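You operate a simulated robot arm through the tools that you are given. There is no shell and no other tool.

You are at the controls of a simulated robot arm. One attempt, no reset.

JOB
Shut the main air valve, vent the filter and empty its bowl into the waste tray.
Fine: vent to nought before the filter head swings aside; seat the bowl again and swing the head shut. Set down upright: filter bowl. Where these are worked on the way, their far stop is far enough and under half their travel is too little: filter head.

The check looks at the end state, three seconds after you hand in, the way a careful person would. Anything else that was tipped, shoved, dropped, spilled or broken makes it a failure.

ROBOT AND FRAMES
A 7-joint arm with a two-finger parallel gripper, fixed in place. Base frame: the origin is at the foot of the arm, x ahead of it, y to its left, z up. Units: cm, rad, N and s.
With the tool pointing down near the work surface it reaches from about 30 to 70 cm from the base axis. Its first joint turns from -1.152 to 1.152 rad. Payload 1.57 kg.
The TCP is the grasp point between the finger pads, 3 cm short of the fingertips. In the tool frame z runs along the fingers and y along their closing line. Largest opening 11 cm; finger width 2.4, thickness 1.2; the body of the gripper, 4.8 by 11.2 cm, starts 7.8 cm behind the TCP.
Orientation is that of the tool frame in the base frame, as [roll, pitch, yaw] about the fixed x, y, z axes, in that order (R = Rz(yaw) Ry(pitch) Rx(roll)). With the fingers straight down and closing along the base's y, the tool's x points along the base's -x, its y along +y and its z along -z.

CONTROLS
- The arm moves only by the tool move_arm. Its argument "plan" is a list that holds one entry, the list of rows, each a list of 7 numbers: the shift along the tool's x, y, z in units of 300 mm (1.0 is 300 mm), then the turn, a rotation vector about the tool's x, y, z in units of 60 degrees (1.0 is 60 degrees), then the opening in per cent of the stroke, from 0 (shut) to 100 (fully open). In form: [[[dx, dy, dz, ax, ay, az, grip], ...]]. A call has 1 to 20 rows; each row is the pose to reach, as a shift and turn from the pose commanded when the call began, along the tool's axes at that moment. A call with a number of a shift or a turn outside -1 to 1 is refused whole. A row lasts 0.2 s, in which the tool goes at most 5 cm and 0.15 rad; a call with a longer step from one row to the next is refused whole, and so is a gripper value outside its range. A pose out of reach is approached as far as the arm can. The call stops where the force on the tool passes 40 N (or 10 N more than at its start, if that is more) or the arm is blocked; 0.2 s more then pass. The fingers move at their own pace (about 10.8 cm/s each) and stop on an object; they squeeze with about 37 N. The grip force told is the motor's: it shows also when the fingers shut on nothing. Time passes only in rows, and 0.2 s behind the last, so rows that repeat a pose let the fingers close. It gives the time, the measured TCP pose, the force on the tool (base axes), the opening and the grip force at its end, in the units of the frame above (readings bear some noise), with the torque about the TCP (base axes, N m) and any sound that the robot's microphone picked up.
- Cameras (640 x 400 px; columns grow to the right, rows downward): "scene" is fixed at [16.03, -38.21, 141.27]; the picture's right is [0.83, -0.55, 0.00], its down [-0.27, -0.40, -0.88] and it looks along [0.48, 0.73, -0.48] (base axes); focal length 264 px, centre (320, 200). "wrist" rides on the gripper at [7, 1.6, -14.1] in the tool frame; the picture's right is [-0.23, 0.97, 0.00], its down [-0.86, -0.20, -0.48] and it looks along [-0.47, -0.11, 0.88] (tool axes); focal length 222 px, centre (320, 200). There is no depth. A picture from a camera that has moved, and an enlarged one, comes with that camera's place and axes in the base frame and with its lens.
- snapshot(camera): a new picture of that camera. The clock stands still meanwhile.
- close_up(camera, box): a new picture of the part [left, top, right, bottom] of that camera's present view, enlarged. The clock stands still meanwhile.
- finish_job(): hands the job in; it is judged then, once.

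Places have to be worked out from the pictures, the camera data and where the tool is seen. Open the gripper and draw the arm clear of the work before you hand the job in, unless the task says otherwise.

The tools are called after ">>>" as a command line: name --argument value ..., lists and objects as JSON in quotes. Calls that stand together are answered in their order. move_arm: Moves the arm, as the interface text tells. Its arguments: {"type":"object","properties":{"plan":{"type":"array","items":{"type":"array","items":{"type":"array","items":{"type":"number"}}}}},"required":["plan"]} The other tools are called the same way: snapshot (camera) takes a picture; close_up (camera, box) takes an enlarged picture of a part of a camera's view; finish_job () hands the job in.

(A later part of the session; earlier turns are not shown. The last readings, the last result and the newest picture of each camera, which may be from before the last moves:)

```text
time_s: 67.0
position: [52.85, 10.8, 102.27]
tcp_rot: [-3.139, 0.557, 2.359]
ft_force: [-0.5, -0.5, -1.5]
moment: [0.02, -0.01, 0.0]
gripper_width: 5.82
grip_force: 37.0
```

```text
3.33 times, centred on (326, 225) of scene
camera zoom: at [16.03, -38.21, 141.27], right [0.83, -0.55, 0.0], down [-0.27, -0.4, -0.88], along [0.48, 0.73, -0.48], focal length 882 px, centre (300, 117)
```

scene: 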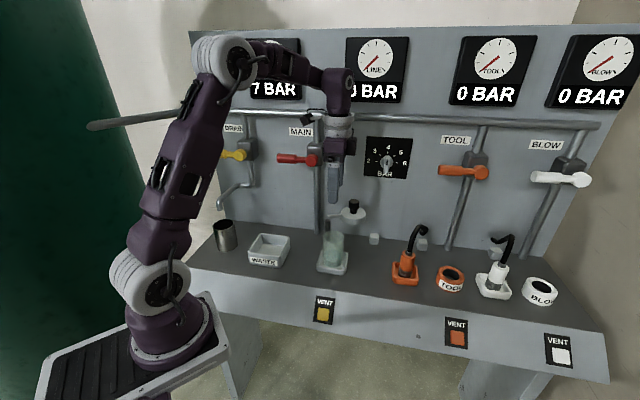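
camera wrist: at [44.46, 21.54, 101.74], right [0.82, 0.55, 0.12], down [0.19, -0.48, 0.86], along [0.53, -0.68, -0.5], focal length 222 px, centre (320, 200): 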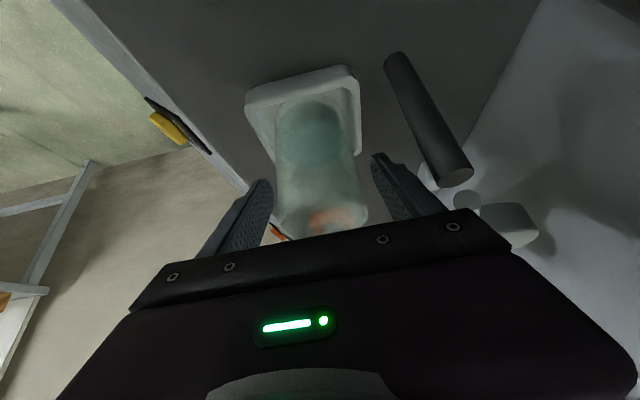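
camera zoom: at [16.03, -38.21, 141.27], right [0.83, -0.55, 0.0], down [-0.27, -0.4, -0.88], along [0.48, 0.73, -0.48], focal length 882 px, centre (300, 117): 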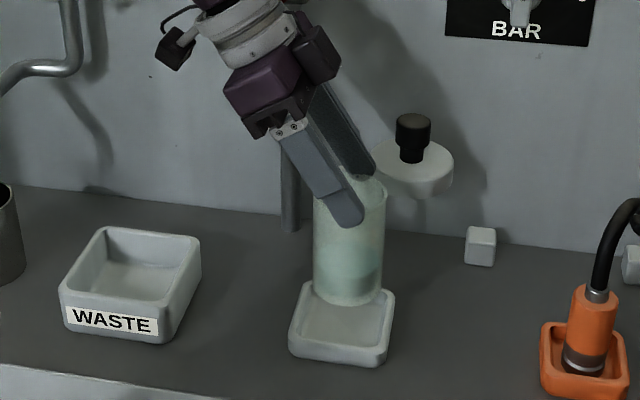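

The bowl is up and level, and the seat is empty. I carry it slowly left to over the waste tray, easing the lean by 12° on the way.

>>> move_arm --plan '[[[0.012, 0, -0.008, 0, 0.004, 0, 20], [0.037, -0.001, -0.023, 0, 0.012, 0, 20], [0.08, -0.003, -0.05, 0, 0.026, 0, 20], [0.135, -0.004, -0.084, 0, 0.044, 0, 20], [0.196, -0.006, -0.122, 0, 0.064, 0, 20], [0.258, -0.008, -0.16, 0, 0.084, 0, 20], [0.319, -0.01, -0.199, 0, 0.104, 0, 20], [0.381, -0.012, -0.237, 0, 0.124, 0, 20], [0.442, -0.014, -0.275, 0, 0.144, 0, 20], [0.497, -0.016, -0.309, 0, 0.162, 0, 20], [0.54, -0.018, -0.336, 0, 0.176, 0, 20], [0.577, -0.019, -0.359, 0, 0.188, 0, 20], [0.602, -0.02, -0.374, 0, 0.196, 0, 20], [0.614, -0.02, -0.382, 0, 0.2, 0, 20], [0.614, -0.02, -0.382, 0, 0.2, 0, 20]]]'

>>> snapshot --camera "scene"

>>> close_up --camera "scene" --box '[200, 165, 352, 285]'

>>> snapshot --camera "wrist"

```text
time_s: 70.2
position: [37.02, 25.81, 102.27]
tcp_rot: [-3.141, 0.347, 2.36]
ft_force: [0.1, 0.6, -2.7]
moment: [-0.02, -0.02, 0.04]
gripper_width: 5.8
grip_force: 36.8
```

```text
taken
```

scene: 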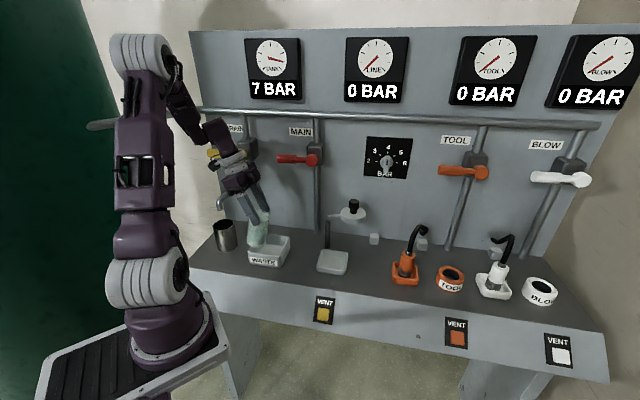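

```text
3.33 times, centred on (276, 225) of scene
camera zoom: at [16.03, -38.2, 141.27], right [0.83, -0.55, 0.0], down [-0.27, -0.4, -0.88], along [0.48, 0.73, -0.48], focal length 882 px, centre (467, 117)
```

zoom: 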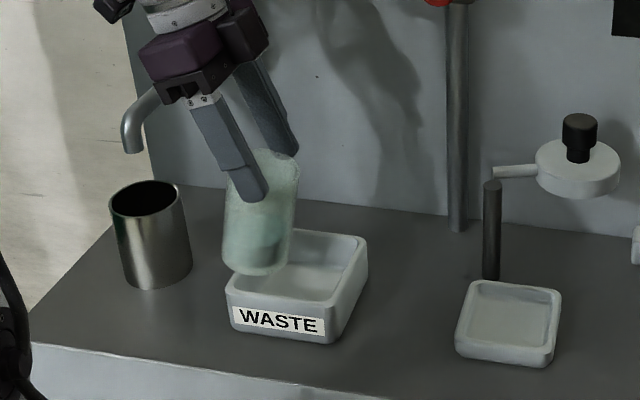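

```text
taken
camera wrist: at [30.08, 34.92, 113.3], right [0.84, 0.54, 0.08], down [0.31, -0.59, 0.74], along [0.45, -0.6, -0.67], focal length 222 px, centre (320, 200)
```

wrist: 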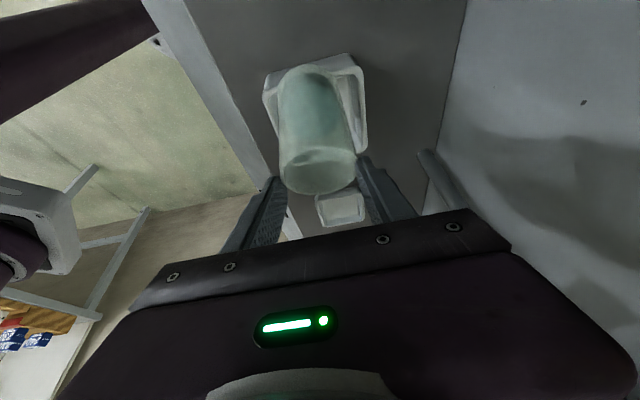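

The bowl is over the tray at r=7.9, n=44.4, tilted about 12°. I tip it slowly toward 50°, just short of pouring, and lower a little.

>>> move_arm --plan '[[[0.002, 0, 0.005, 0, 0.04, 0, 20], [0.005, 0, 0.014, 0, 0.105, 0, 20], [0.009, 0, 0.025, 0, 0.18, 0, 20], [0.013, 0, 0.036, 0, 0.26, 0, 20], [0.018, 0, 0.049, 0, 0.345, 0, 20], [0.022, 0, 0.061, 0, 0.425, 0, 20], [0.026, 0, 0.072, 0, 0.505, 0, 20], [0.029, 0, 0.081, 0, 0.58, 0, 20], [0.0314, 0, 0.0868, 0, 0.633, 0, 20], [0.0314, 0, 0.0868, 0, 0.633, 0, 20]]]'

>>> close_up --camera "scene" --box '[200, 165, 352, 285]'

>>> snapshot --camera "wrist"

```text
time_s: 72.4
position: [37.01, 25.77, 99.49]
tcp_rot: [3.14, -0.315, 2.36]
ft_force: [9.7, -10.0, 11.2]
moment: [-0.68, -0.8, -0.06]
gripper_width: 5.82
grip_force: 37.1
```

```text
3.33 times, centred on (276, 225) of scene
camera zoom: at [16.04, -38.24, 141.26], right [0.83, -0.55, 0.0], down [-0.27, -0.4, -0.88], along [0.48, 0.73, -0.48], focal length 882 px, centre (467, 117)
```

zoom: 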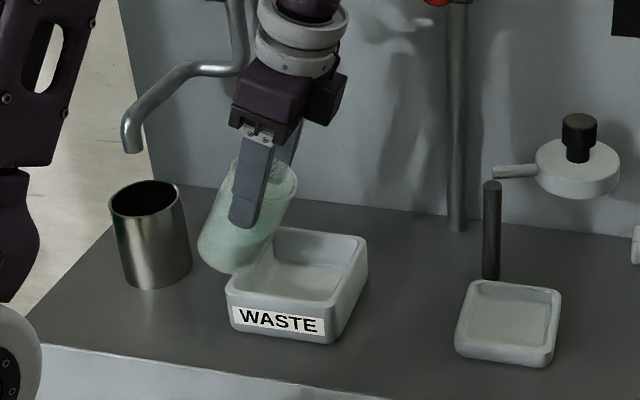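

```text
taken
camera wrist: at [36.6, 28.45, 115.21], right [0.84, 0.54, -0.07], down [0.54, -0.82, 0.19], along [0.04, -0.2, -0.98], focal length 222 px, centre (320, 200)
```

wrist: 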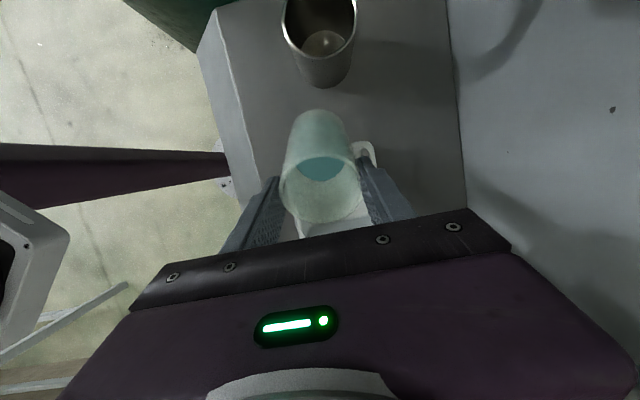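

A force of 14 N to the right and 11 N up shows the bowl's lower edge touching the tray's left rim. I stop lowering and lift it off at once, shifting slightly right.

>>> move_arm --plan '[[[0.0103, 0, -0.0317, 0, 0, 0, 20], [0.0103, 0, -0.065, 0, 0, 0, 20], [-0.005, 0, -0.09, 0, 0, 0, 20], [-0.0166, 0, -0.1106, 0, 0, 0, 20], [-0.0166, 0, -0.1106, 0, 0, 0, 20]]]'

>>> close_up --camera "scene" --box '[200, 165, 352, 285]'

>>> close_up --camera "wrist" --box '[220, 60, 444, 240]'

```text
time_s: 73.6
position: [38.14, 24.56, 102.63]
tcp_rot: [-3.14, -0.314, 2.359]
ft_force: [-0.2, -0.7, -1.2]
moment: [-0.06, -0.06, 0.02]
gripper_width: 5.86
grip_force: 37.3
```

```text
3.33 times, centred on (276, 225) of scene
camera zoom: at [16.03, -38.21, 141.27], right [0.83, -0.55, 0.0], down [-0.27, -0.4, -0.88], along [0.48, 0.73, -0.48], focal length 882 px, centre (467, 117)
```

zoom: 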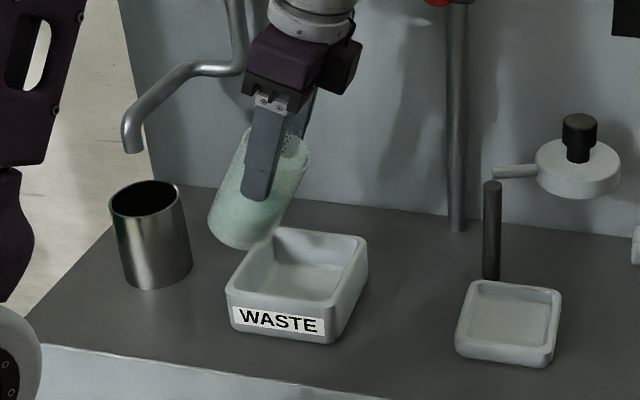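

```text
2.22 times, centred on (332, 150) of wrist
camera zoom: at [37.64, 27.41, 118.22], right [0.84, 0.54, -0.07], down [0.54, -0.82, 0.19], along [0.04, -0.2, -0.98], focal length 494 px, centre (293, 311)
```

zoom: 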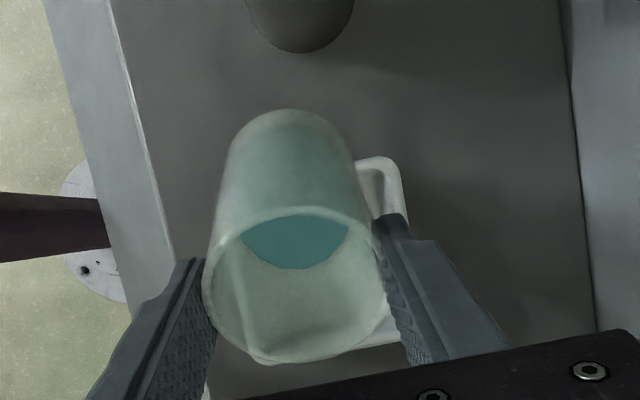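

The bowl is free again and the tray hasn't shifted, but the bowl may have turned a little in the grip. I zoom in to measure its current tilt.

>>> close_up --camera "scene" --box '[240, 185, 304, 245]'

>>> close_up --camera "wrist" --box '[270, 90, 410, 230]'

```text
6.67 times, centred on (272, 215) of scene
camera zoom: at [16.03, -38.21, 141.27], right [0.83, -0.55, 0.0], down [-0.27, -0.4, -0.88], along [0.48, 0.73, -0.48], focal length 1763 px, centre (640, 100)
```

zoom: 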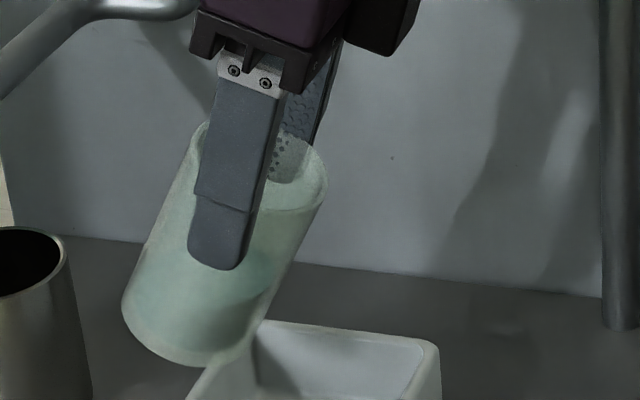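

```text
2.86 times, centred on (340, 160) of wrist
camera zoom: at [37.64, 27.41, 118.22], right [0.84, 0.54, -0.07], down [0.54, -0.82, 0.19], along [0.04, -0.2, -0.98], focal length 635 px, centre (263, 314)
```

zoom: 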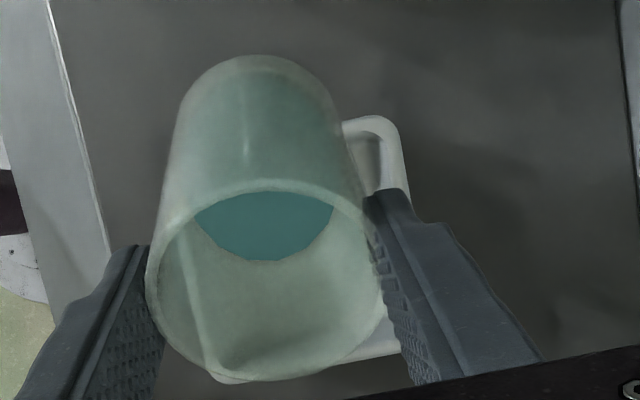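

Measured now, the bowl tilts about 30° with its rim level with the TCP. It slipped about 4–5 cm down in the pads during the lift, and some 20° at the touch, but is still held firmly. I'll keep higher clearance, shift right 1 cm, and tip on slowly to about 65°.

>>> move_arm --plan '[[[-0.0095, 0, -0.0031, 0, 0.03, 0, 10], [-0.019, 0, -0.0062, 0, 0.07, 0, 10], [-0.0285, 0, -0.0093, 0, 0.12, 0, 10], [-0.0315, 0, 0, 0, 0.17, 0, 10], [-0.034, 0, 0.0085, 0, 0.22, 0, 10], [-0.037, 0, 0.017, 0, 0.27, 0, 10], [-0.0399, 0, 0.0256, 0, 0.32, 0, 10], [-0.042, 0, 0.032, 0, 0.37, 0, 10], [-0.044, 0, 0.038, 0, 0.42, 0, 10], [-0.046, 0, 0.0445, 0, 0.47, 0, 10], [-0.048, 0, 0.051, 0, 0.52, 0, 10], [-0.0502, 0, 0.0573, 0, 0.56, 0, 10], [-0.0502, 0, 0.0573, 0, 0.583, 0, 10]]]'

>>> close_up --camera "scene" --box '[220, 180, 316, 270]'

>>> snapshot --camera "wrist"

```text
time_s: 76.4
position: [38.77, 24.04, 100.4]
tcp_rot: [3.141, -0.926, 2.36]
ft_force: [-0.8, 0.5, -1.3]
moment: [-0.06, -0.07, -0.01]
gripper_width: 5.79
grip_force: 36.8
```

```text
4.44 times, centred on (268, 225) of scene
camera zoom: at [16.03, -38.2, 141.27], right [0.83, -0.55, 0.0], down [-0.27, -0.4, -0.88], along [0.48, 0.73, -0.48], focal length 1176 px, centre (551, 89)
```

zoom: 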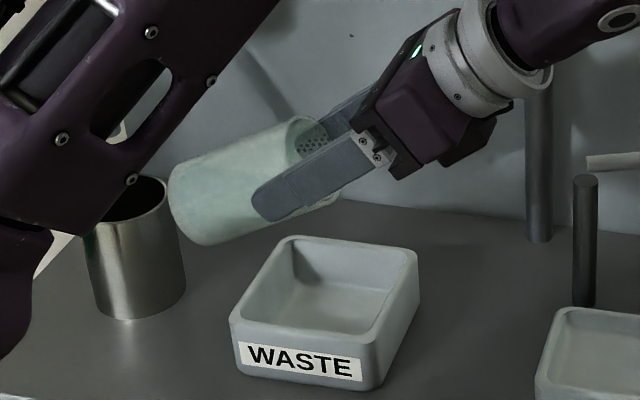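

```text
taken
camera wrist: at [44.92, 20.2, 114.58], right [0.78, 0.59, -0.18], down [0.49, -0.77, -0.4], along [-0.38, 0.22, -0.9], focal length 222 px, centre (320, 200)
```

wrist: 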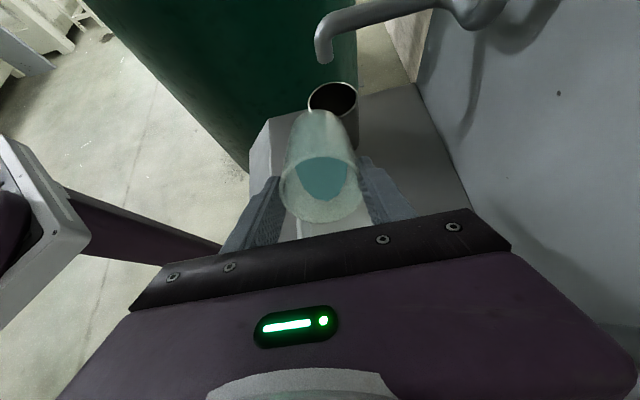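

The bowl lies at about 65° with its lip right over the tray. Now the slow pour: 2.5° per step to about 105°.

>>> move_arm --plan '[[[-0.004, 0, 0.003, 0, 0.042, 0, 10], [-0.008, 0, 0.006, 0, 0.083, 0, 10], [-0.012, 0, 0.009, 0, 0.125, 0, 10], [-0.016, 0, 0.012, 0, 0.167, 0, 10], [-0.02, 0, 0.015, 0, 0.208, 0, 10], [-0.024, 0, 0.018, 0, 0.25, 0, 10], [-0.024, 0, 0.018, 0, 0.292, 0, 10], [-0.024, 0, 0.018, 0, 0.333, 0, 10], [-0.024, 0, 0.018, 0, 0.375, 0, 10], [-0.024, 0, 0.018, 0, 0.417, 0, 10]]]'

>>> close_up --camera "scene" --box '[220, 180, 380, 280]'

>>> snapshot --camera "wrist"

```text
time_s: 78.6
position: [38.66, 24.08, 99.48]
tcp_rot: [3.14, -1.365, 2.361]
ft_force: [1.0, 0.7, -1.4]
moment: [-0.04, -0.08, 0.0]
gripper_width: 5.81
grip_force: 37.2
```

```text
4.00 times, centred on (300, 230) of scene
camera zoom: at [16.03, -38.21, 141.27], right [0.83, -0.55, 0.0], down [-0.27, -0.4, -0.88], along [0.48, 0.73, -0.48], focal length 1058 px, centre (400, 80)
```

zoom: 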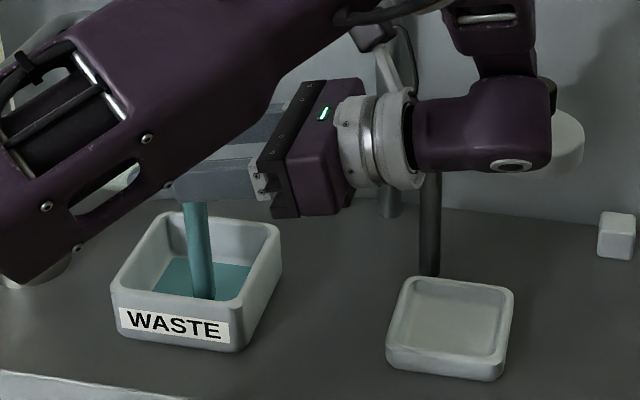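

```text
taken
camera wrist: at [48.65, 16.47, 109.34], right [0.72, 0.66, -0.22], down [0.32, -0.6, -0.74], along [-0.62, 0.46, -0.64], focal length 222 px, centre (320, 200)
```

wrist: 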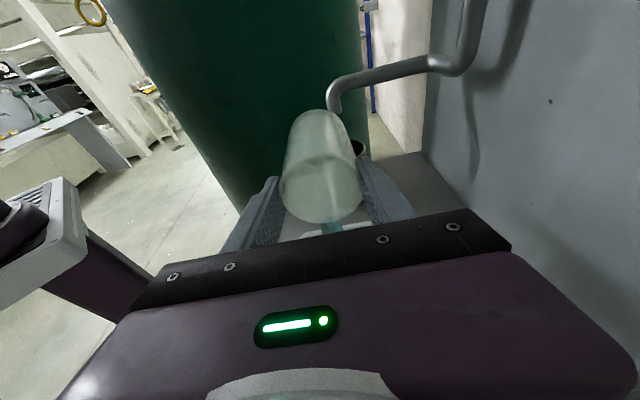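

Liquid is streaming cleanly into the waste tray. I tip on another 15° slowly and hold to drain.

>>> move_arm --plan '[[[0, 0, 0, 0, 0.03, 0, 10], [0, 0, 0, 0, 0.06, 0, 10], [0, 0, 0, 0, 0.09, 0, 10], [0, 0, 0, 0, 0.12, 0, 10], [0, 0, 0, 0, 0.15, 0, 10], [0, 0, 0, 0, 0.18, 0, 10], [0, 0, 0, 0, 0.21, 0, 10], [0, 0, 0, 0, 0.25, 0, 10], [0, 0, 0, 0, 0.25, 0, 10], [0, 0, 0, 0, 0.25, 0, 10], [0, 0, 0, 0, 0.25, 0, 10], [0, 0, 0, 0, 0.25, 0, 10]]]'

>>> close_up --camera "scene" --box '[220, 180, 380, 280]'

>>> close_up --camera "wrist" --box '[240, 80, 400, 240]'

```text
time_s: 81.2
position: [38.79, 24.01, 99.6]
tcp_rot: [0.003, -1.515, -0.785]
ft_force: [0.0, 0.4, -1.7]
moment: [-0.07, -0.04, 0.01]
gripper_width: 5.81
grip_force: 37.1
```

```text
4.00 times, centred on (300, 230) of scene
camera zoom: at [16.03, -38.21, 141.27], right [0.83, -0.55, 0.0], down [-0.27, -0.4, -0.88], along [0.48, 0.73, -0.48], focal length 1058 px, centre (400, 80)
```

zoom: 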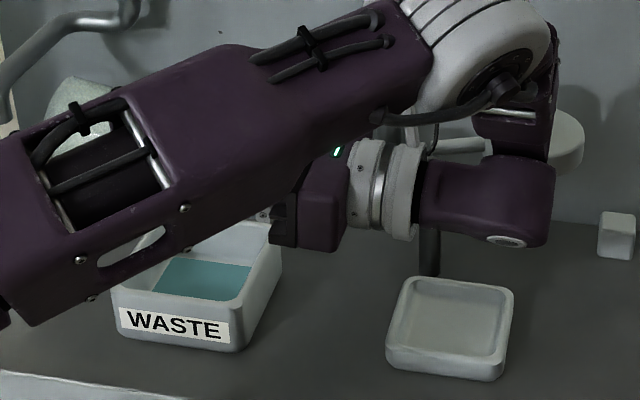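

```text
2.50 times, centred on (320, 160) of wrist
camera zoom: at [50.12, 14.99, 105.8], right [0.68, 0.7, -0.23], down [0.17, -0.45, -0.88], along [-0.72, 0.56, -0.42], focal length 555 px, centre (320, 300)
```

zoom: 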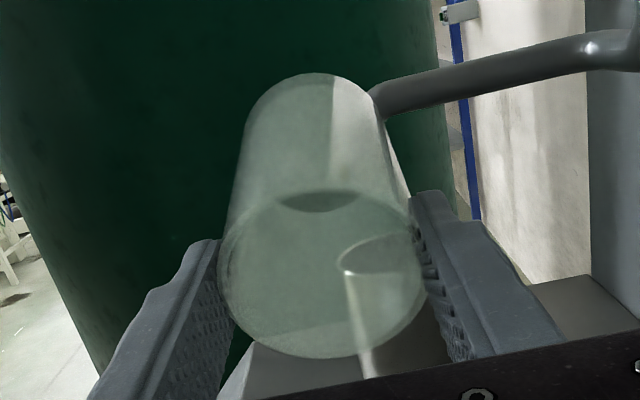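

The stream has stopped, and the bowl, now tilted about 105°, looks empty. I tip a few degrees more with a slight raise, and hold to let the last drops out.

>>> move_arm --plan '[[[0.012, 0, 0, 0, 0.025, 0, 10], [0.025, 0, 0, 0, 0.05, 0, 10], [0.038, 0, 0, 0, 0.075, 0, 10], [0.05, 0, 0, 0, 0.1, 0, 10], [0.05, 0, 0, 0, 0.1, 0, 10], [0.05, 0, 0, 0, 0.1, 0, 10], [0.05, 0, 0, 0, 0.1, 0, 10], [0.05, 0, 0, 0, 0.1, 0, 10], [0.05, 0, 0, 0, 0.1, 0, 10], [0.05, 0, 0, 0, 0.1, 0, 10], [0.05, 0, 0, 0, 0.1, 0, 10]]]'

>>> close_up --camera "wrist" --box '[270, 100, 370, 230]'

>>> snapshot --camera "scene"

```text
time_s: 83.6
position: [38.72, 23.92, 101.06]
tcp_rot: [-0.001, -1.413, -0.783]
ft_force: [0.3, 0.3, -1.8]
moment: [-0.07, -0.06, 0.01]
gripper_width: 5.82
grip_force: 37.1
```

```text
3.08 times, centred on (320, 165) of wrist
camera zoom: at [50.57, 14.55, 105.8], right [0.66, 0.72, -0.22], down [0.1, -0.38, -0.92], along [-0.74, 0.59, -0.32], focal length 684 px, centre (320, 308)
```

zoom: 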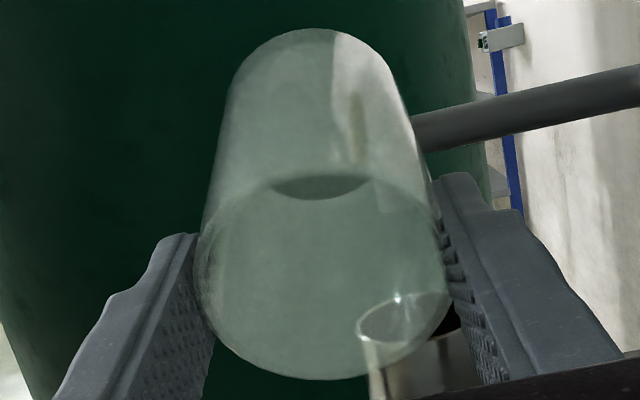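

```text
taken
```

scene: 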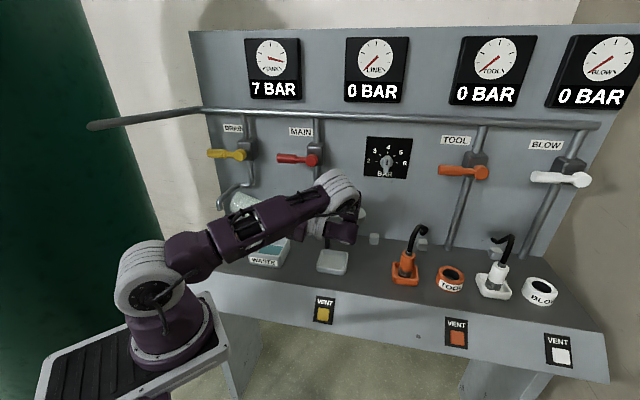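

The bowl is empty, and the tray holds the liquid. I raise and roll the hand back toward upright.

>>> move_arm --plan '[[[0.04, 0, 0.006, 0, -0.03, 0, 10], [0.09, 0, 0.014, 0, -0.1, 0, 10], [0.14, 0, 0.022, 0, -0.2, 0, 10], [0.165, 0, 0.026, 0, -0.3, 0, 10], [0.165, 0, 0.026, 0, -0.4, 0, 10], [0.165, 0, 0.026, 0, -0.5, 0, 10], [0.165, 0, 0.026, 0, -0.6, 0, 10], [0.165, 0, 0.026, 0, -0.7, 0, 10], [0.165, 0, 0.026, 0, -0.8, 0, 10], [0.165, 0, 0.026, 0, -0.9, 0, 10], [0.165, 0, 0.026, 0, -0.98, 0, 10], [0.165, 0, 0.026, 0, -0.98, 0, 10]]]'

>>> close_up --camera "scene" --box '[220, 150, 380, 280]'

```text
time_s: 86.2
position: [38.78, 23.94, 106.08]
tcp_rot: [-3.141, -0.702, 2.36]
ft_force: [-0.2, -0.3, -1.0]
moment: [-0.04, -0.03, 0.04]
gripper_width: 5.82
grip_force: 36.7
```

```text
3.08 times, centred on (300, 215) of scene
camera zoom: at [16.03, -38.2, 141.27], right [0.83, -0.55, 0.0], down [-0.27, -0.4, -0.88], along [0.48, 0.73, -0.48], focal length 814 px, centre (382, 154)
```

zoom: 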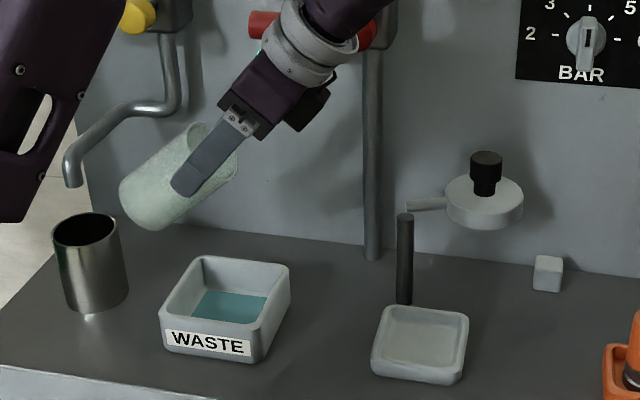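

The bench is clean, the liquid is in the tray and the bowl is empty. I continue rolling upright while carrying the bowl back above its seat.

>>> move_arm --plan '[[[-0.03, 0.001, -0.025, 0, -0.1, 0, 10], [-0.08, 0.003, -0.068, 0, -0.2, 0, 10], [-0.14, 0.006, -0.118, 0, -0.3, 0, 10], [-0.2, 0.009, -0.169, 0, -0.4, 0, 10], [-0.26, 0.012, -0.22, 0, -0.5, 0, 10], [-0.32, 0.014, -0.27, 0, -0.6, 0, 10], [-0.38, 0.016, -0.321, 0, -0.7, 0, 10], [-0.44, 0.018, -0.372, 0, -0.8, 0, 10], [-0.475, 0.02, -0.401, 0, -0.87, 0, 10], [-0.489, 0.02, -0.413, 0, -0.87, 0, 10], [-0.489, 0.02, -0.413, 0, -0.87, 0, 10]]]'

>>> close_up --camera "scene" --box '[280, 180, 376, 280]'

>>> snapshot --camera "wrist"

```text
time_s: 88.6
position: [52.88, 10.74, 105.96]
tcp_rot: [3.142, 0.207, 2.359]
ft_force: [0.0, -0.9, -1.1]
moment: [0.01, 0.0, -0.01]
gripper_width: 5.84
grip_force: 37.2
```

```text
4.00 times, centred on (328, 230) of scene
camera zoom: at [16.03, -38.21, 141.27], right [0.83, -0.55, 0.0], down [-0.27, -0.4, -0.88], along [0.48, 0.73, -0.48], focal length 1058 px, centre (288, 80)
```

zoom: 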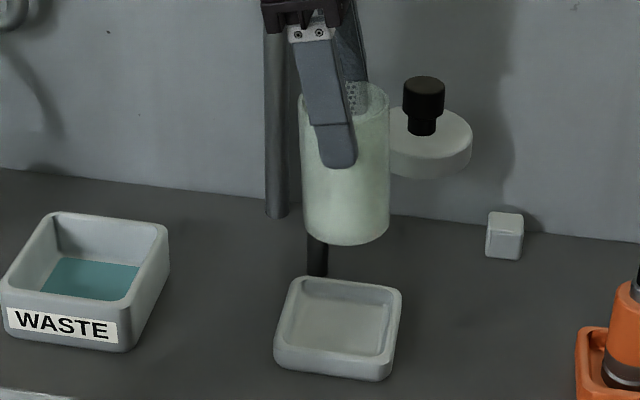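

```text
taken
camera wrist: at [47.05, 18.91, 118.44], right [0.84, 0.53, 0.05], down [0.38, -0.66, 0.64], along [0.38, -0.53, -0.76], focal length 222 px, centre (320, 200)
```

wrist: 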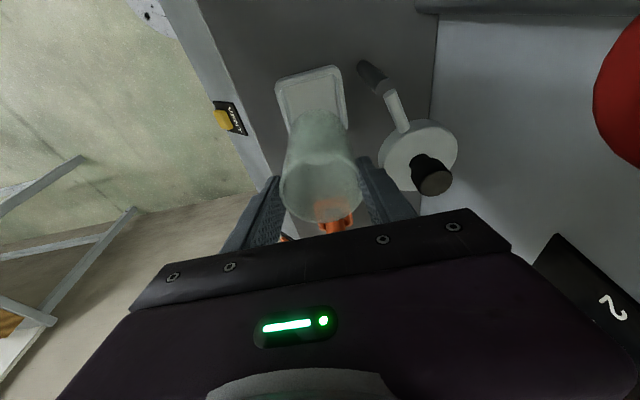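

The bowl hangs almost upright above its seat. I zoom in to measure its remaining tilt and its alignment with the recess.

>>> close_up --camera "scene" --box '[304, 195, 368, 245]'

>>> close_up --camera "scene" --box '[308, 240, 372, 280]'

>>> close_up --camera "wrist" --box '[260, 50, 380, 230]'

```text
8.00 times, centred on (336, 220) of scene
camera zoom: at [16.03, -38.21, 141.27], right [0.83, -0.55, 0.0], down [-0.27, -0.4, -0.88], along [0.48, 0.73, -0.48], focal length 2116 px, centre (192, 40)
```

zoom: 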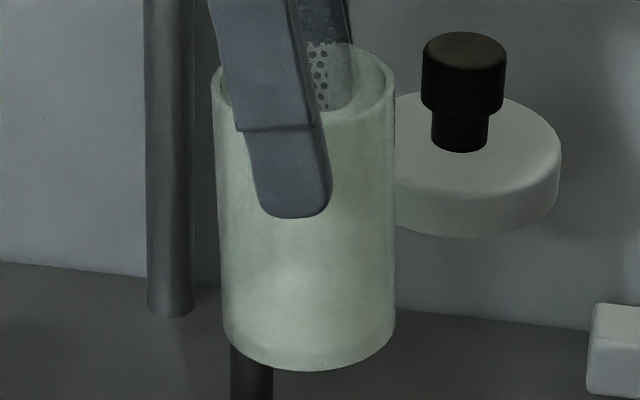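

```text
10.00 times, centred on (340, 260) of scene
camera zoom: at [16.03, -38.21, 141.27], right [0.83, -0.55, 0.0], down [-0.27, -0.4, -0.88], along [0.48, 0.73, -0.48], focal length 2645 px, centre (120, -400)
```

zoom: 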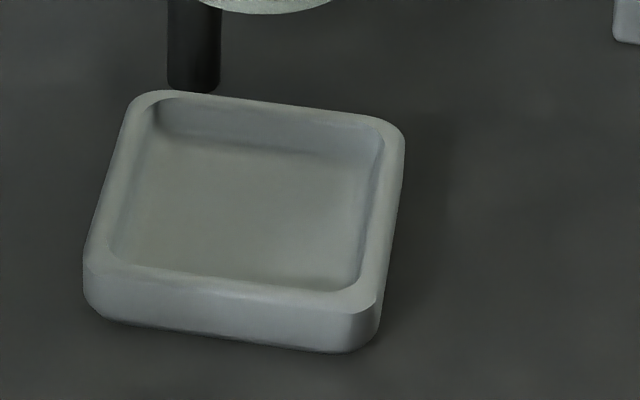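

```text
2.22 times, centred on (320, 140) of wrist
camera zoom: at [47.05, 18.91, 118.44], right [0.84, 0.53, 0.05], down [0.38, -0.66, 0.64], along [0.38, -0.53, -0.76], focal length 494 px, centre (320, 333)
```

zoom: 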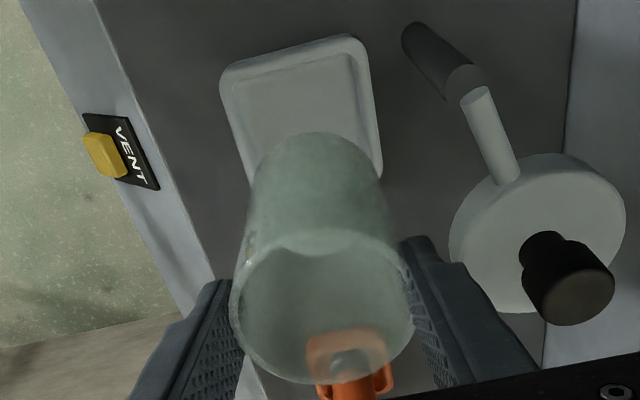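

Scene measurements:
- The rim centre is level with the TCP, z=105.97, with a tilt of about −2.5°.
- The bowl needs about +0.2 cm in r to match where it originally stood (30.04), and its rim originally stood at z≈95.9.

I correct these and lower to 2 cm above seating.

>>> move_arm --plan '[[[-0.006, 0.0023, 0.02, 0, 0.021, 0, 10], [0.003, 0.0023, 0.065, 0, 0.042, 0, 10], [0.016, 0.0023, 0.13, 0, 0.042, 0, 10], [0.03, 0.0023, 0.195, 0, 0.042, 0, 10], [0.042, 0.0023, 0.24, 0, 0.042, 0, 10], [0.0484, 0.0023, 0.2624, 0, 0.042, 0, 10], [0.0484, 0.0023, 0.2624, 0, 0.042, 0, 10]]]'

>>> close_up --camera "scene" --box '[304, 215, 368, 275]'

>>> close_up --camera "wrist" --box '[260, 50, 420, 230]'

```text
time_s: 90.2
position: [53.02, 10.66, 97.99]
tcp_rot: [3.141, 0.163, 2.359]
ft_force: [0.3, -0.3, -1.0]
moment: [0.02, 0.02, -0.03]
gripper_width: 5.82
grip_force: 37.1
```

```text
6.67 times, centred on (336, 245) of scene
camera zoom: at [16.03, -38.21, 141.27], right [0.83, -0.55, 0.0], down [-0.27, -0.4, -0.88], along [0.48, 0.73, -0.48], focal length 1763 px, centre (213, -100)
```

zoom: 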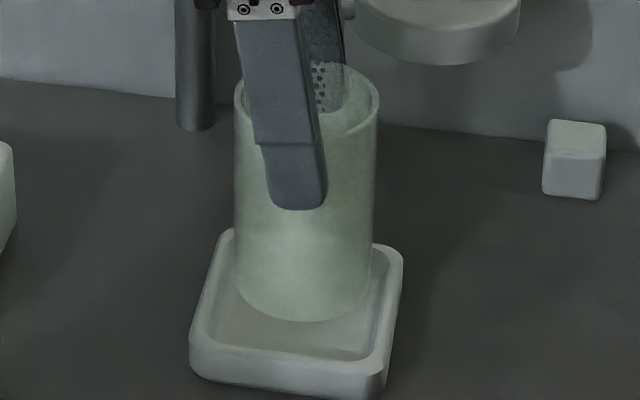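

```text
2.22 times, centred on (340, 140) of wrist
camera zoom: at [47.67, 18.41, 110.86], right [0.85, 0.53, 0.04], down [0.4, -0.68, 0.61], along [0.35, -0.5, -0.79], focal length 494 px, centre (276, 333)
```

zoom: 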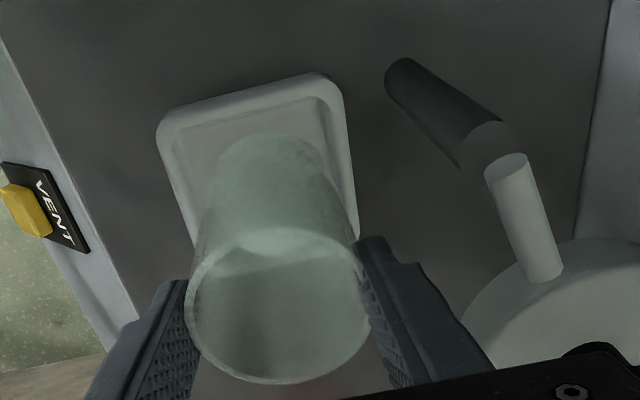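

Alignment with the recess looks good in both views (r 30.09, n 45.03). I lower gently another 1.4 cm.

>>> move_arm --plan '[[[0.0025, 0, 0.0154, 0, 0, 0, 10], [0.005, 0, 0.0307, 0, 0, 0, 10], [0.0076, 0, 0.0461, 0, 0, 0, 10], [0.0076, 0, 0.0461, 0, 0, 0, 10]]]'

>>> close_up --camera "scene" --box '[304, 215, 368, 275]'

```text
time_s: 91.2
position: [52.97, 10.76, 96.6]
tcp_rot: [-3.141, 0.164, 2.36]
ft_force: [0.2, -1.0, -1.4]
moment: [0.02, -0.04, 0.0]
gripper_width: 5.85
grip_force: 37.1
```

```text
6.67 times, centred on (336, 245) of scene
camera zoom: at [16.03, -38.21, 141.27], right [0.83, -0.55, 0.0], down [-0.27, -0.4, -0.88], along [0.48, 0.73, -0.48], focal length 1763 px, centre (213, -100)
```

zoom: 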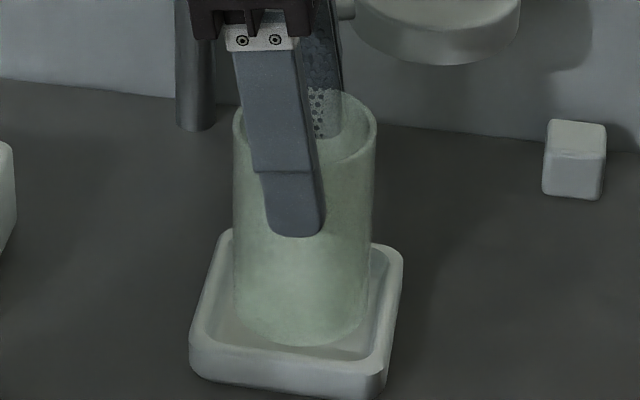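

The bowl bottom is inside the recess, about 0.5 cm above its seat by comparison with the first pictures. I lower in 2 mm steps, watching for contact.

>>> move_arm --plan '[[[0.0011, 0, 0.0066, 0, 0, 0, 10], [0.0022, 0, 0.0132, 0, 0, 0, 10], [0.0022, 0, 0.0132, 0, 0, 0, 10]]]'

>>> move_arm --plan '[[[0.0011, 0, 0.0066, 0, 0, 0, 10], [0.0011, 0, 0.0066, 0, 0, 0, 10]]]'

```text
time_s: 92.0
position: [53.11, 10.72, 96.18]
tcp_rot: [-3.141, 0.164, 2.359]
ft_force: [0.9, 0.4, -1.0]
moment: [-0.02, 0.03, -0.02]
gripper_width: 5.83
grip_force: 37.3
```

```text
time_s: 92.6
position: [53.12, 10.77, 95.95]
tcp_rot: [3.141, 0.165, 2.359]
ft_force: [-0.5, 0.0, -1.5]
moment: [-0.03, -0.01, -0.01]
gripper_width: 5.83
grip_force: 37.1
```

Still free at z=95.95. Two more 2 mm steps.

>>> move_arm --plan '[[[0.0011, 0, 0.0066, 0, 0, 0, 10], [0.0011, 0, 0.0066, 0, 0, 0, 10]]]'

>>> move_arm --plan '[[[0.0011, 0, 0.0066, 0, 0, 0, 10], [0.0011, 0, 0.0066, 0, 0, 0, 10]]]'

>>> close_up --camera "scene" --box '[304, 215, 368, 275]'

```text
time_s: 93.2
position: [53.08, 10.77, 95.78]
tcp_rot: [3.141, 0.164, 2.359]
ft_force: [0.1, 0.4, -1.5]
moment: [-0.01, 0.01, -0.03]
gripper_width: 5.8
grip_force: 36.8
```

```text
time_s: 93.8
position: [53.12, 10.71, 95.62]
tcp_rot: [3.141, 0.164, 2.36]
ft_force: [-4.3, -1.7, 17.8]
moment: [0.14, 0.81, 0.06]
gripper_width: 5.81
grip_force: 36.8
```

```text
6.67 times, centred on (336, 245) of scene
camera zoom: at [15.99, -38.22, 141.28], right [0.83, -0.55, 0.0], down [-0.27, -0.4, -0.88], along [0.48, 0.73, -0.48], focal length 1763 px, centre (213, -100)
```

zoom: 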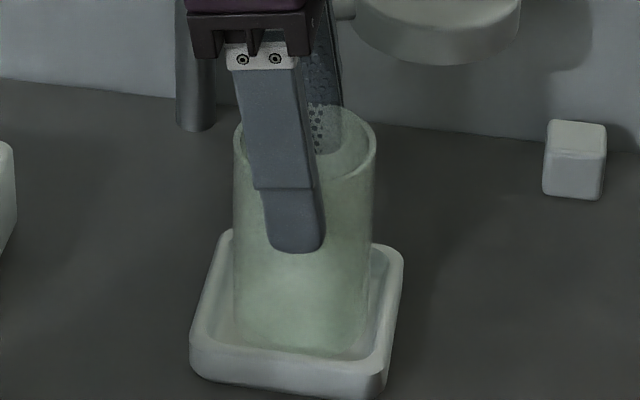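

Contact: 18 N upward at z=95.6, and the rim is back at its original picture height, so the bowl is seated. I open the fingers.

>>> move_arm --plan '[[[0, 0, 0, 0, 0, 0, 54], [0, 0, 0, 0, 0, 0, 58], [0, 0, 0, 0, 0, 0, 66], [0, 0, 0, 0, 0, 0, 76], [0, 0, 0, 0, 0, 0, 76]]]'

>>> close_up --camera "scene" --box '[304, 215, 368, 275]'

>>> close_up --camera "wrist" --box '[240, 50, 420, 230]'

```text
time_s: 95.0
position: [53.09, 10.81, 95.53]
tcp_rot: [-3.142, 0.164, 2.36]
ft_force: [-0.3, 0.6, -0.2]
moment: [0.0, 0.0, 0.01]
gripper_width: 8.36
grip_force: 0.0
```

```text
6.67 times, centred on (336, 245) of scene
camera zoom: at [16.03, -38.21, 141.27], right [0.83, -0.55, 0.0], down [-0.27, -0.4, -0.88], along [0.48, 0.73, -0.48], focal length 1763 px, centre (213, -100)
```

zoom: 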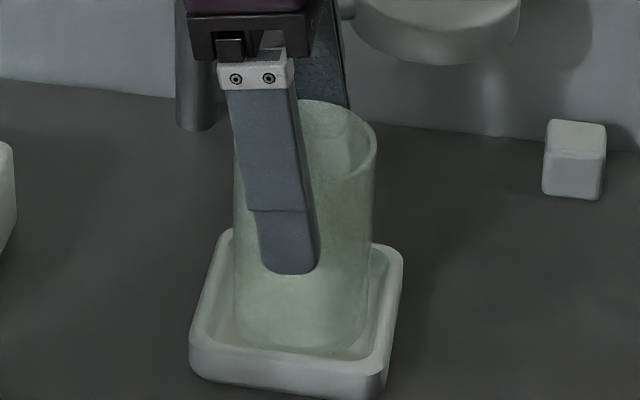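

```text
2.22 times, centred on (330, 140) of wrist
camera zoom: at [47.64, 18.44, 108.5], right [0.85, 0.53, 0.04], down [0.4, -0.68, 0.61], along [0.35, -0.5, -0.79], focal length 494 px, centre (298, 333)
```

zoom: 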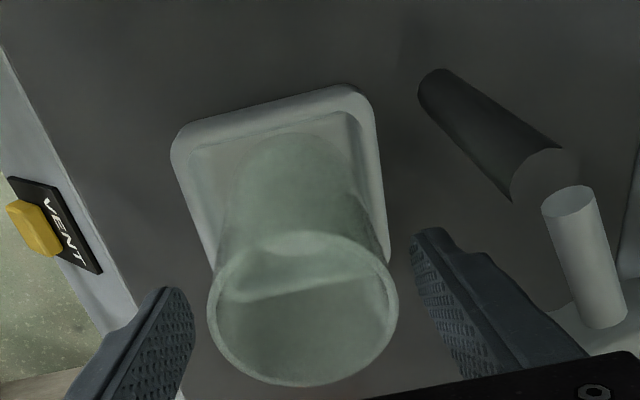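

The bowl stands upright in its seat. I raise the open hand straight up clear of it.

>>> move_arm --plan '[[[-0.008, 0, -0.05, 0, 0, 0, 76], [-0.025, 0, -0.155, 0, 0, 0, 76], [-0.048, 0, -0.29, 0, 0, 0, 76], [-0.0702, 0, -0.4277, 0, 0, 0, 76], [-0.0702, 0, -0.4277, 0, 0, 0, 76]]]'

>>> close_up --camera "scene" --box '[290, 195, 402, 285]'

>>> snapshot --camera "wrist"

```text
time_s: 96.2
position: [53.05, 10.78, 108.63]
tcp_rot: [3.141, 0.163, 2.359]
ft_force: [0.8, -0.2, 0.4]
moment: [0.04, 0.03, 0.02]
gripper_width: 8.37
grip_force: 0.1
```

```text
4.44 times, centred on (346, 240) of scene
camera zoom: at [16.03, -38.21, 141.27], right [0.83, -0.55, 0.0], down [-0.27, -0.4, -0.88], along [0.48, 0.73, -0.48], focal length 1176 px, centre (204, 22)
```

zoom: 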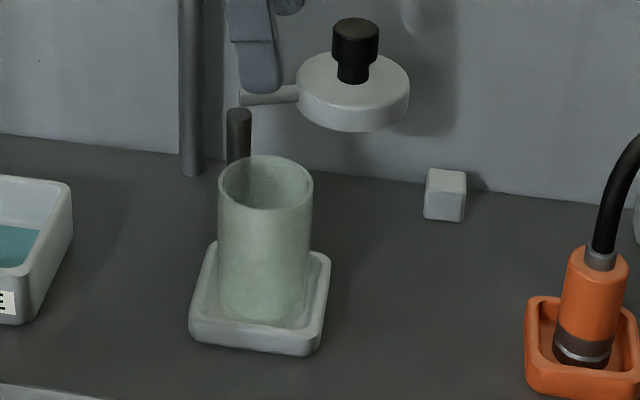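

```text
taken
camera wrist: at [47.63, 18.36, 121.55], right [0.85, 0.53, 0.04], down [0.4, -0.68, 0.61], along [0.35, -0.5, -0.79], focal length 222 px, centre (320, 200)
```

wrist: 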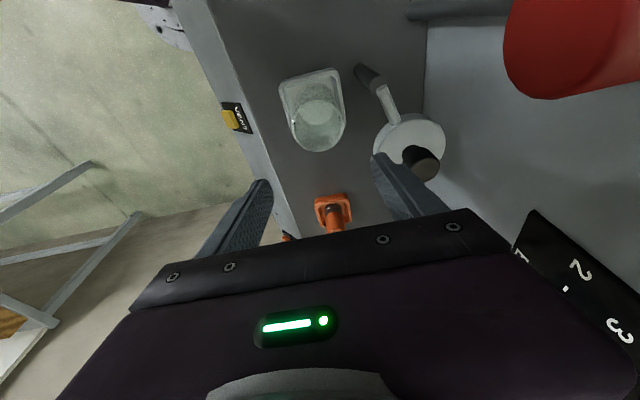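

The bowl, seat and rim match their original picture positions. Now the head must be swung shut: I bring the hand upright, away from the panel, and turn it so the fingers can take the knob.

>>> move_arm --plan '[[[-0.083, -0.033, -0.044, 0, 0.078, 0, 76], [-0.166, -0.067, -0.0876, 0, 0.155, 0, 60], [-0.166, -0.067, -0.0876, 0, 0.155, 0, 60]]]'

>>> move_arm --plan '[[[0, 0, 0, 0, 0, -0.14, 60], [0, 0, 0, 0, 0, -0.28, 60], [0, 0, 0, 0, 0, -0.42, 60], [0, 0, 0, 0, 0, -0.56, 60], [0, 0, 0, 0, 0, -0.7, 60], [0, 0, 0, 0, 0, -0.84, 60], [0, 0, 0, 0, 0, -0.98, 60], [0, 0, 0, 0, 0, -0.98, 60]]]'

>>> move_arm --plan '[[[0, 0, 0, 0, 0, -0.13, 60], [0, 0, 0, 0, 0, -0.26, 60], [0, 0, 0, 0, 0, -0.39, 60], [0, 0, 0, 0, 0, -0.52, 60], [0, 0, 0, 0, 0, -0.65, 60], [0, 0, 0, 0, 0, -0.77, 60], [0, 0, 0, 0, 0, -0.77, 60]]]'

>>> snapshot --camera "wrist"

```text
time_s: 97.0
position: [54.73, 6.14, 111.95]
tcp_rot: [-3.141, 0.0, 2.361]
ft_force: [-0.2, 0.9, -0.5]
moment: [-0.01, -0.03, 0.01]
gripper_width: 6.6
grip_force: 0.0
```

```text
time_s: 98.8
position: [54.82, 6.15, 112.0]
tcp_rot: [-3.141, -0.001, -2.897]
ft_force: [0.0, -0.4, 0.0]
moment: [-0.04, 0.01, -0.01]
gripper_width: 6.62
grip_force: 0.0
```

```text
time_s: 100.4
position: [54.9, 6.12, 111.99]
tcp_rot: [-3.141, 0.0, -2.089]
ft_force: [0.1, -0.2, 0.6]
moment: [-0.03, 0.01, -0.02]
gripper_width: 6.6
grip_force: 0.1
```

```text
taken
camera wrist: at [49.88, 0.97, 126.2], right [-0.73, 0.68, 0.0], down [0.6, 0.64, 0.48], along [0.33, 0.35, -0.88], focal length 222 px, centre (320, 200)
```

wrist: 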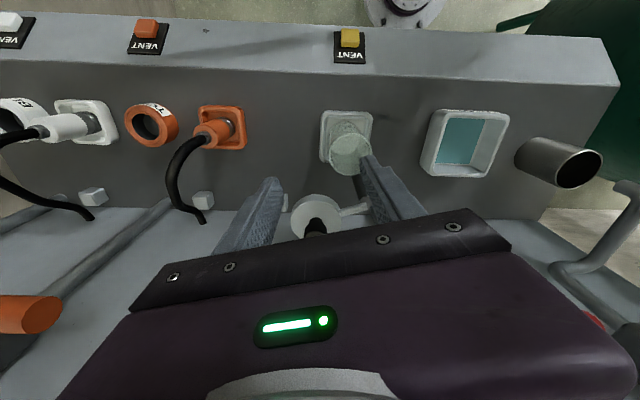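

The hand is square with a 15° yaw at r=34.5, n=43.2. I lean it back 25° and come down toward the knob, stopping short, to measure the knob's position.

>>> move_arm --plan '[[[-0.02, -0.006, 0.03, 0, -0.139, 0, 60], [-0.045, -0.014, 0.08, 0, -0.278, 0, 60], [-0.07, -0.022, 0.14, 0, -0.4167, 0, 60], [-0.0908, -0.0283, 0.2, 0, -0.4167, 0, 60], [-0.0908, -0.0283, 0.2, 0, -0.4167, 0, 60]]]'

>>> close_up --camera "wrist" --box '[220, 90, 420, 240]'

>>> close_up --camera "scene" --box '[300, 165, 412, 255]'

```text
time_s: 101.6
position: [56.81, 8.08, 106.0]
tcp_rot: [-3.14, 0.435, -2.092]
ft_force: [-0.1, -0.6, 0.2]
moment: [-0.01, -0.02, 0.01]
gripper_width: 6.58
grip_force: 0.1
```

```text
2.67 times, centred on (320, 165) of wrist
camera zoom: at [49.31, -1.69, 115.96], right [-0.74, 0.66, 0.09], down [0.46, 0.4, 0.8], along [0.49, 0.63, -0.6], focal length 592 px, centre (320, 293)
```

zoom: 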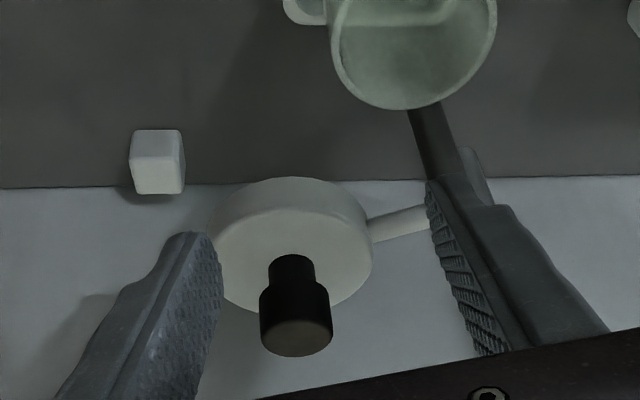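

```text
4.44 times, centred on (356, 210) of scene
camera zoom: at [16.03, -38.21, 141.27], right [0.83, -0.55, 0.0], down [-0.27, -0.4, -0.88], along [0.48, 0.73, -0.48], focal length 1176 px, centre (160, 156)
```

zoom: 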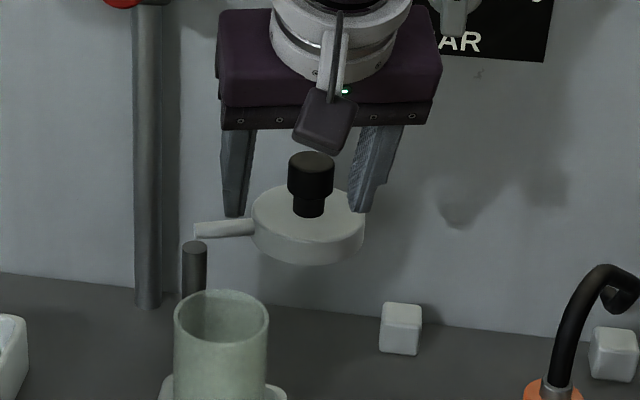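

The knob is at about (34.65, 54.2), near 90° of swing. I descend to knob height beside its approach line, then slide forward along the tool heading so that the fingers straddle it.

>>> move_arm --plan '[[[0.003, -0.039, 0.063, 0, 0, 0, 60], [0.0058, -0.0783, 0.126, 0, 0, 0, 60], [-0.0547, -0.0783, 0.1541, 0, 0, 0, 60], [-0.0547, -0.0783, 0.1541, 0, 0, 0, 60]]]'

>>> close_up --camera "wrist" --box '[220, 90, 420, 240]'

>>> close_up --camera "scene" --box '[300, 165, 412, 255]'

```text
time_s: 102.6
position: [60.67, 10.0, 102.41]
tcp_rot: [-3.14, 0.435, -2.09]
ft_force: [-0.3, 0.2, 1.3]
moment: [0.03, -0.02, -0.01]
gripper_width: 6.6
grip_force: 0.1
```

```text
2.67 times, centred on (320, 165) of wrist
camera zoom: at [53.09, 0.12, 112.39], right [-0.74, 0.66, 0.1], down [0.46, 0.4, 0.8], along [0.49, 0.63, -0.6], focal length 592 px, centre (320, 293)
```

zoom: 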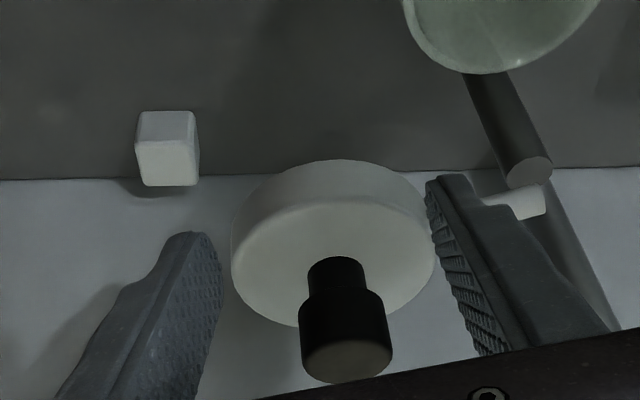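

```text
4.44 times, centred on (356, 210) of scene
camera zoom: at [16.03, -38.21, 141.27], right [0.83, -0.55, 0.0], down [-0.27, -0.4, -0.88], along [0.48, 0.73, -0.48], focal length 1176 px, centre (160, 156)
```

zoom: 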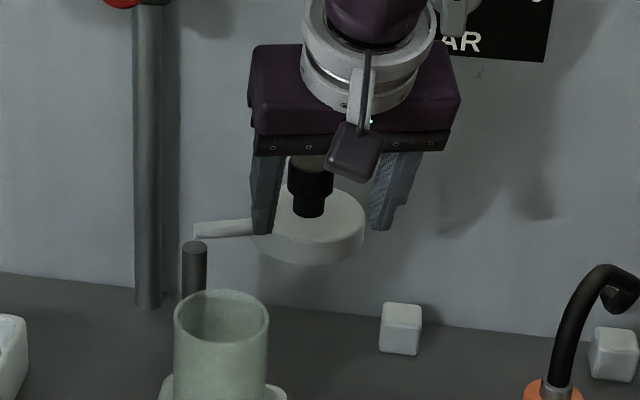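

The knob lies centred between the fingers. I slide forward 3.4 cm and close on it.

>>> move_arm --plan '[[[-0.034, 0, 0.016, 0, 0, 0, 60], [-0.068, 0, 0.032, 0, 0, 0, 60], [-0.1028, 0, 0.0477, 0, 0, 0, 60], [-0.1028, 0, 0.0477, 0, 0, 0, 60]]]'

>>> close_up --camera "wrist" --box '[220, 90, 420, 240]'

>>> close_up --camera "scene" --box '[300, 165, 412, 255]'

```text
time_s: 103.6
position: [62.43, 12.91, 102.4]
tcp_rot: [-3.14, 0.437, -2.091]
ft_force: [-0.8, 0.4, -0.6]
moment: [-0.02, -0.01, -0.02]
gripper_width: 6.59
grip_force: 0.0
```

```text
2.67 times, centred on (320, 165) of wrist
camera zoom: at [54.75, 3.04, 112.42], right [-0.74, 0.66, 0.09], down [0.46, 0.4, 0.8], along [0.49, 0.63, -0.6], focal length 592 px, centre (320, 293)
```

zoom: 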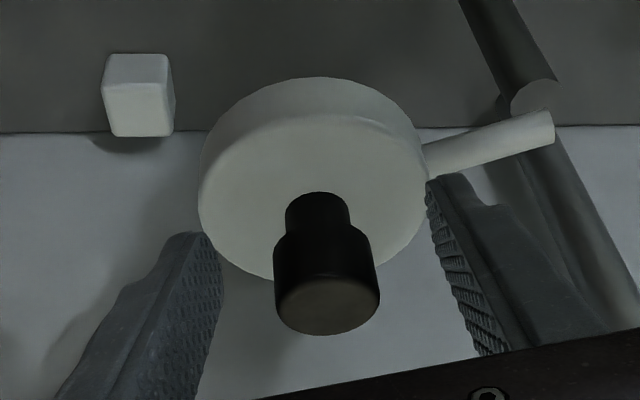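

```text
4.44 times, centred on (356, 210) of scene
camera zoom: at [16.03, -38.21, 141.27], right [0.83, -0.55, 0.0], down [-0.27, -0.4, -0.88], along [0.48, 0.73, -0.48], focal length 1176 px, centre (160, 156)
```

zoom: 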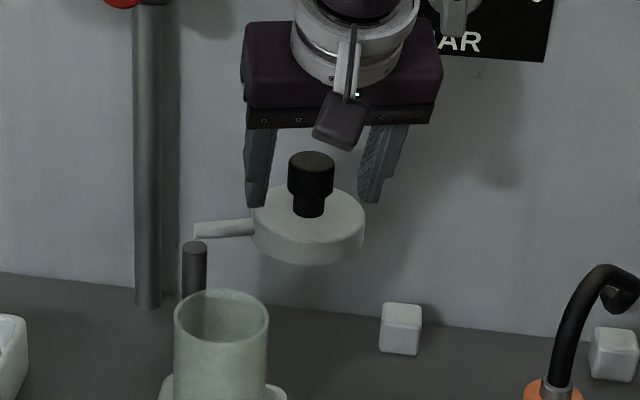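

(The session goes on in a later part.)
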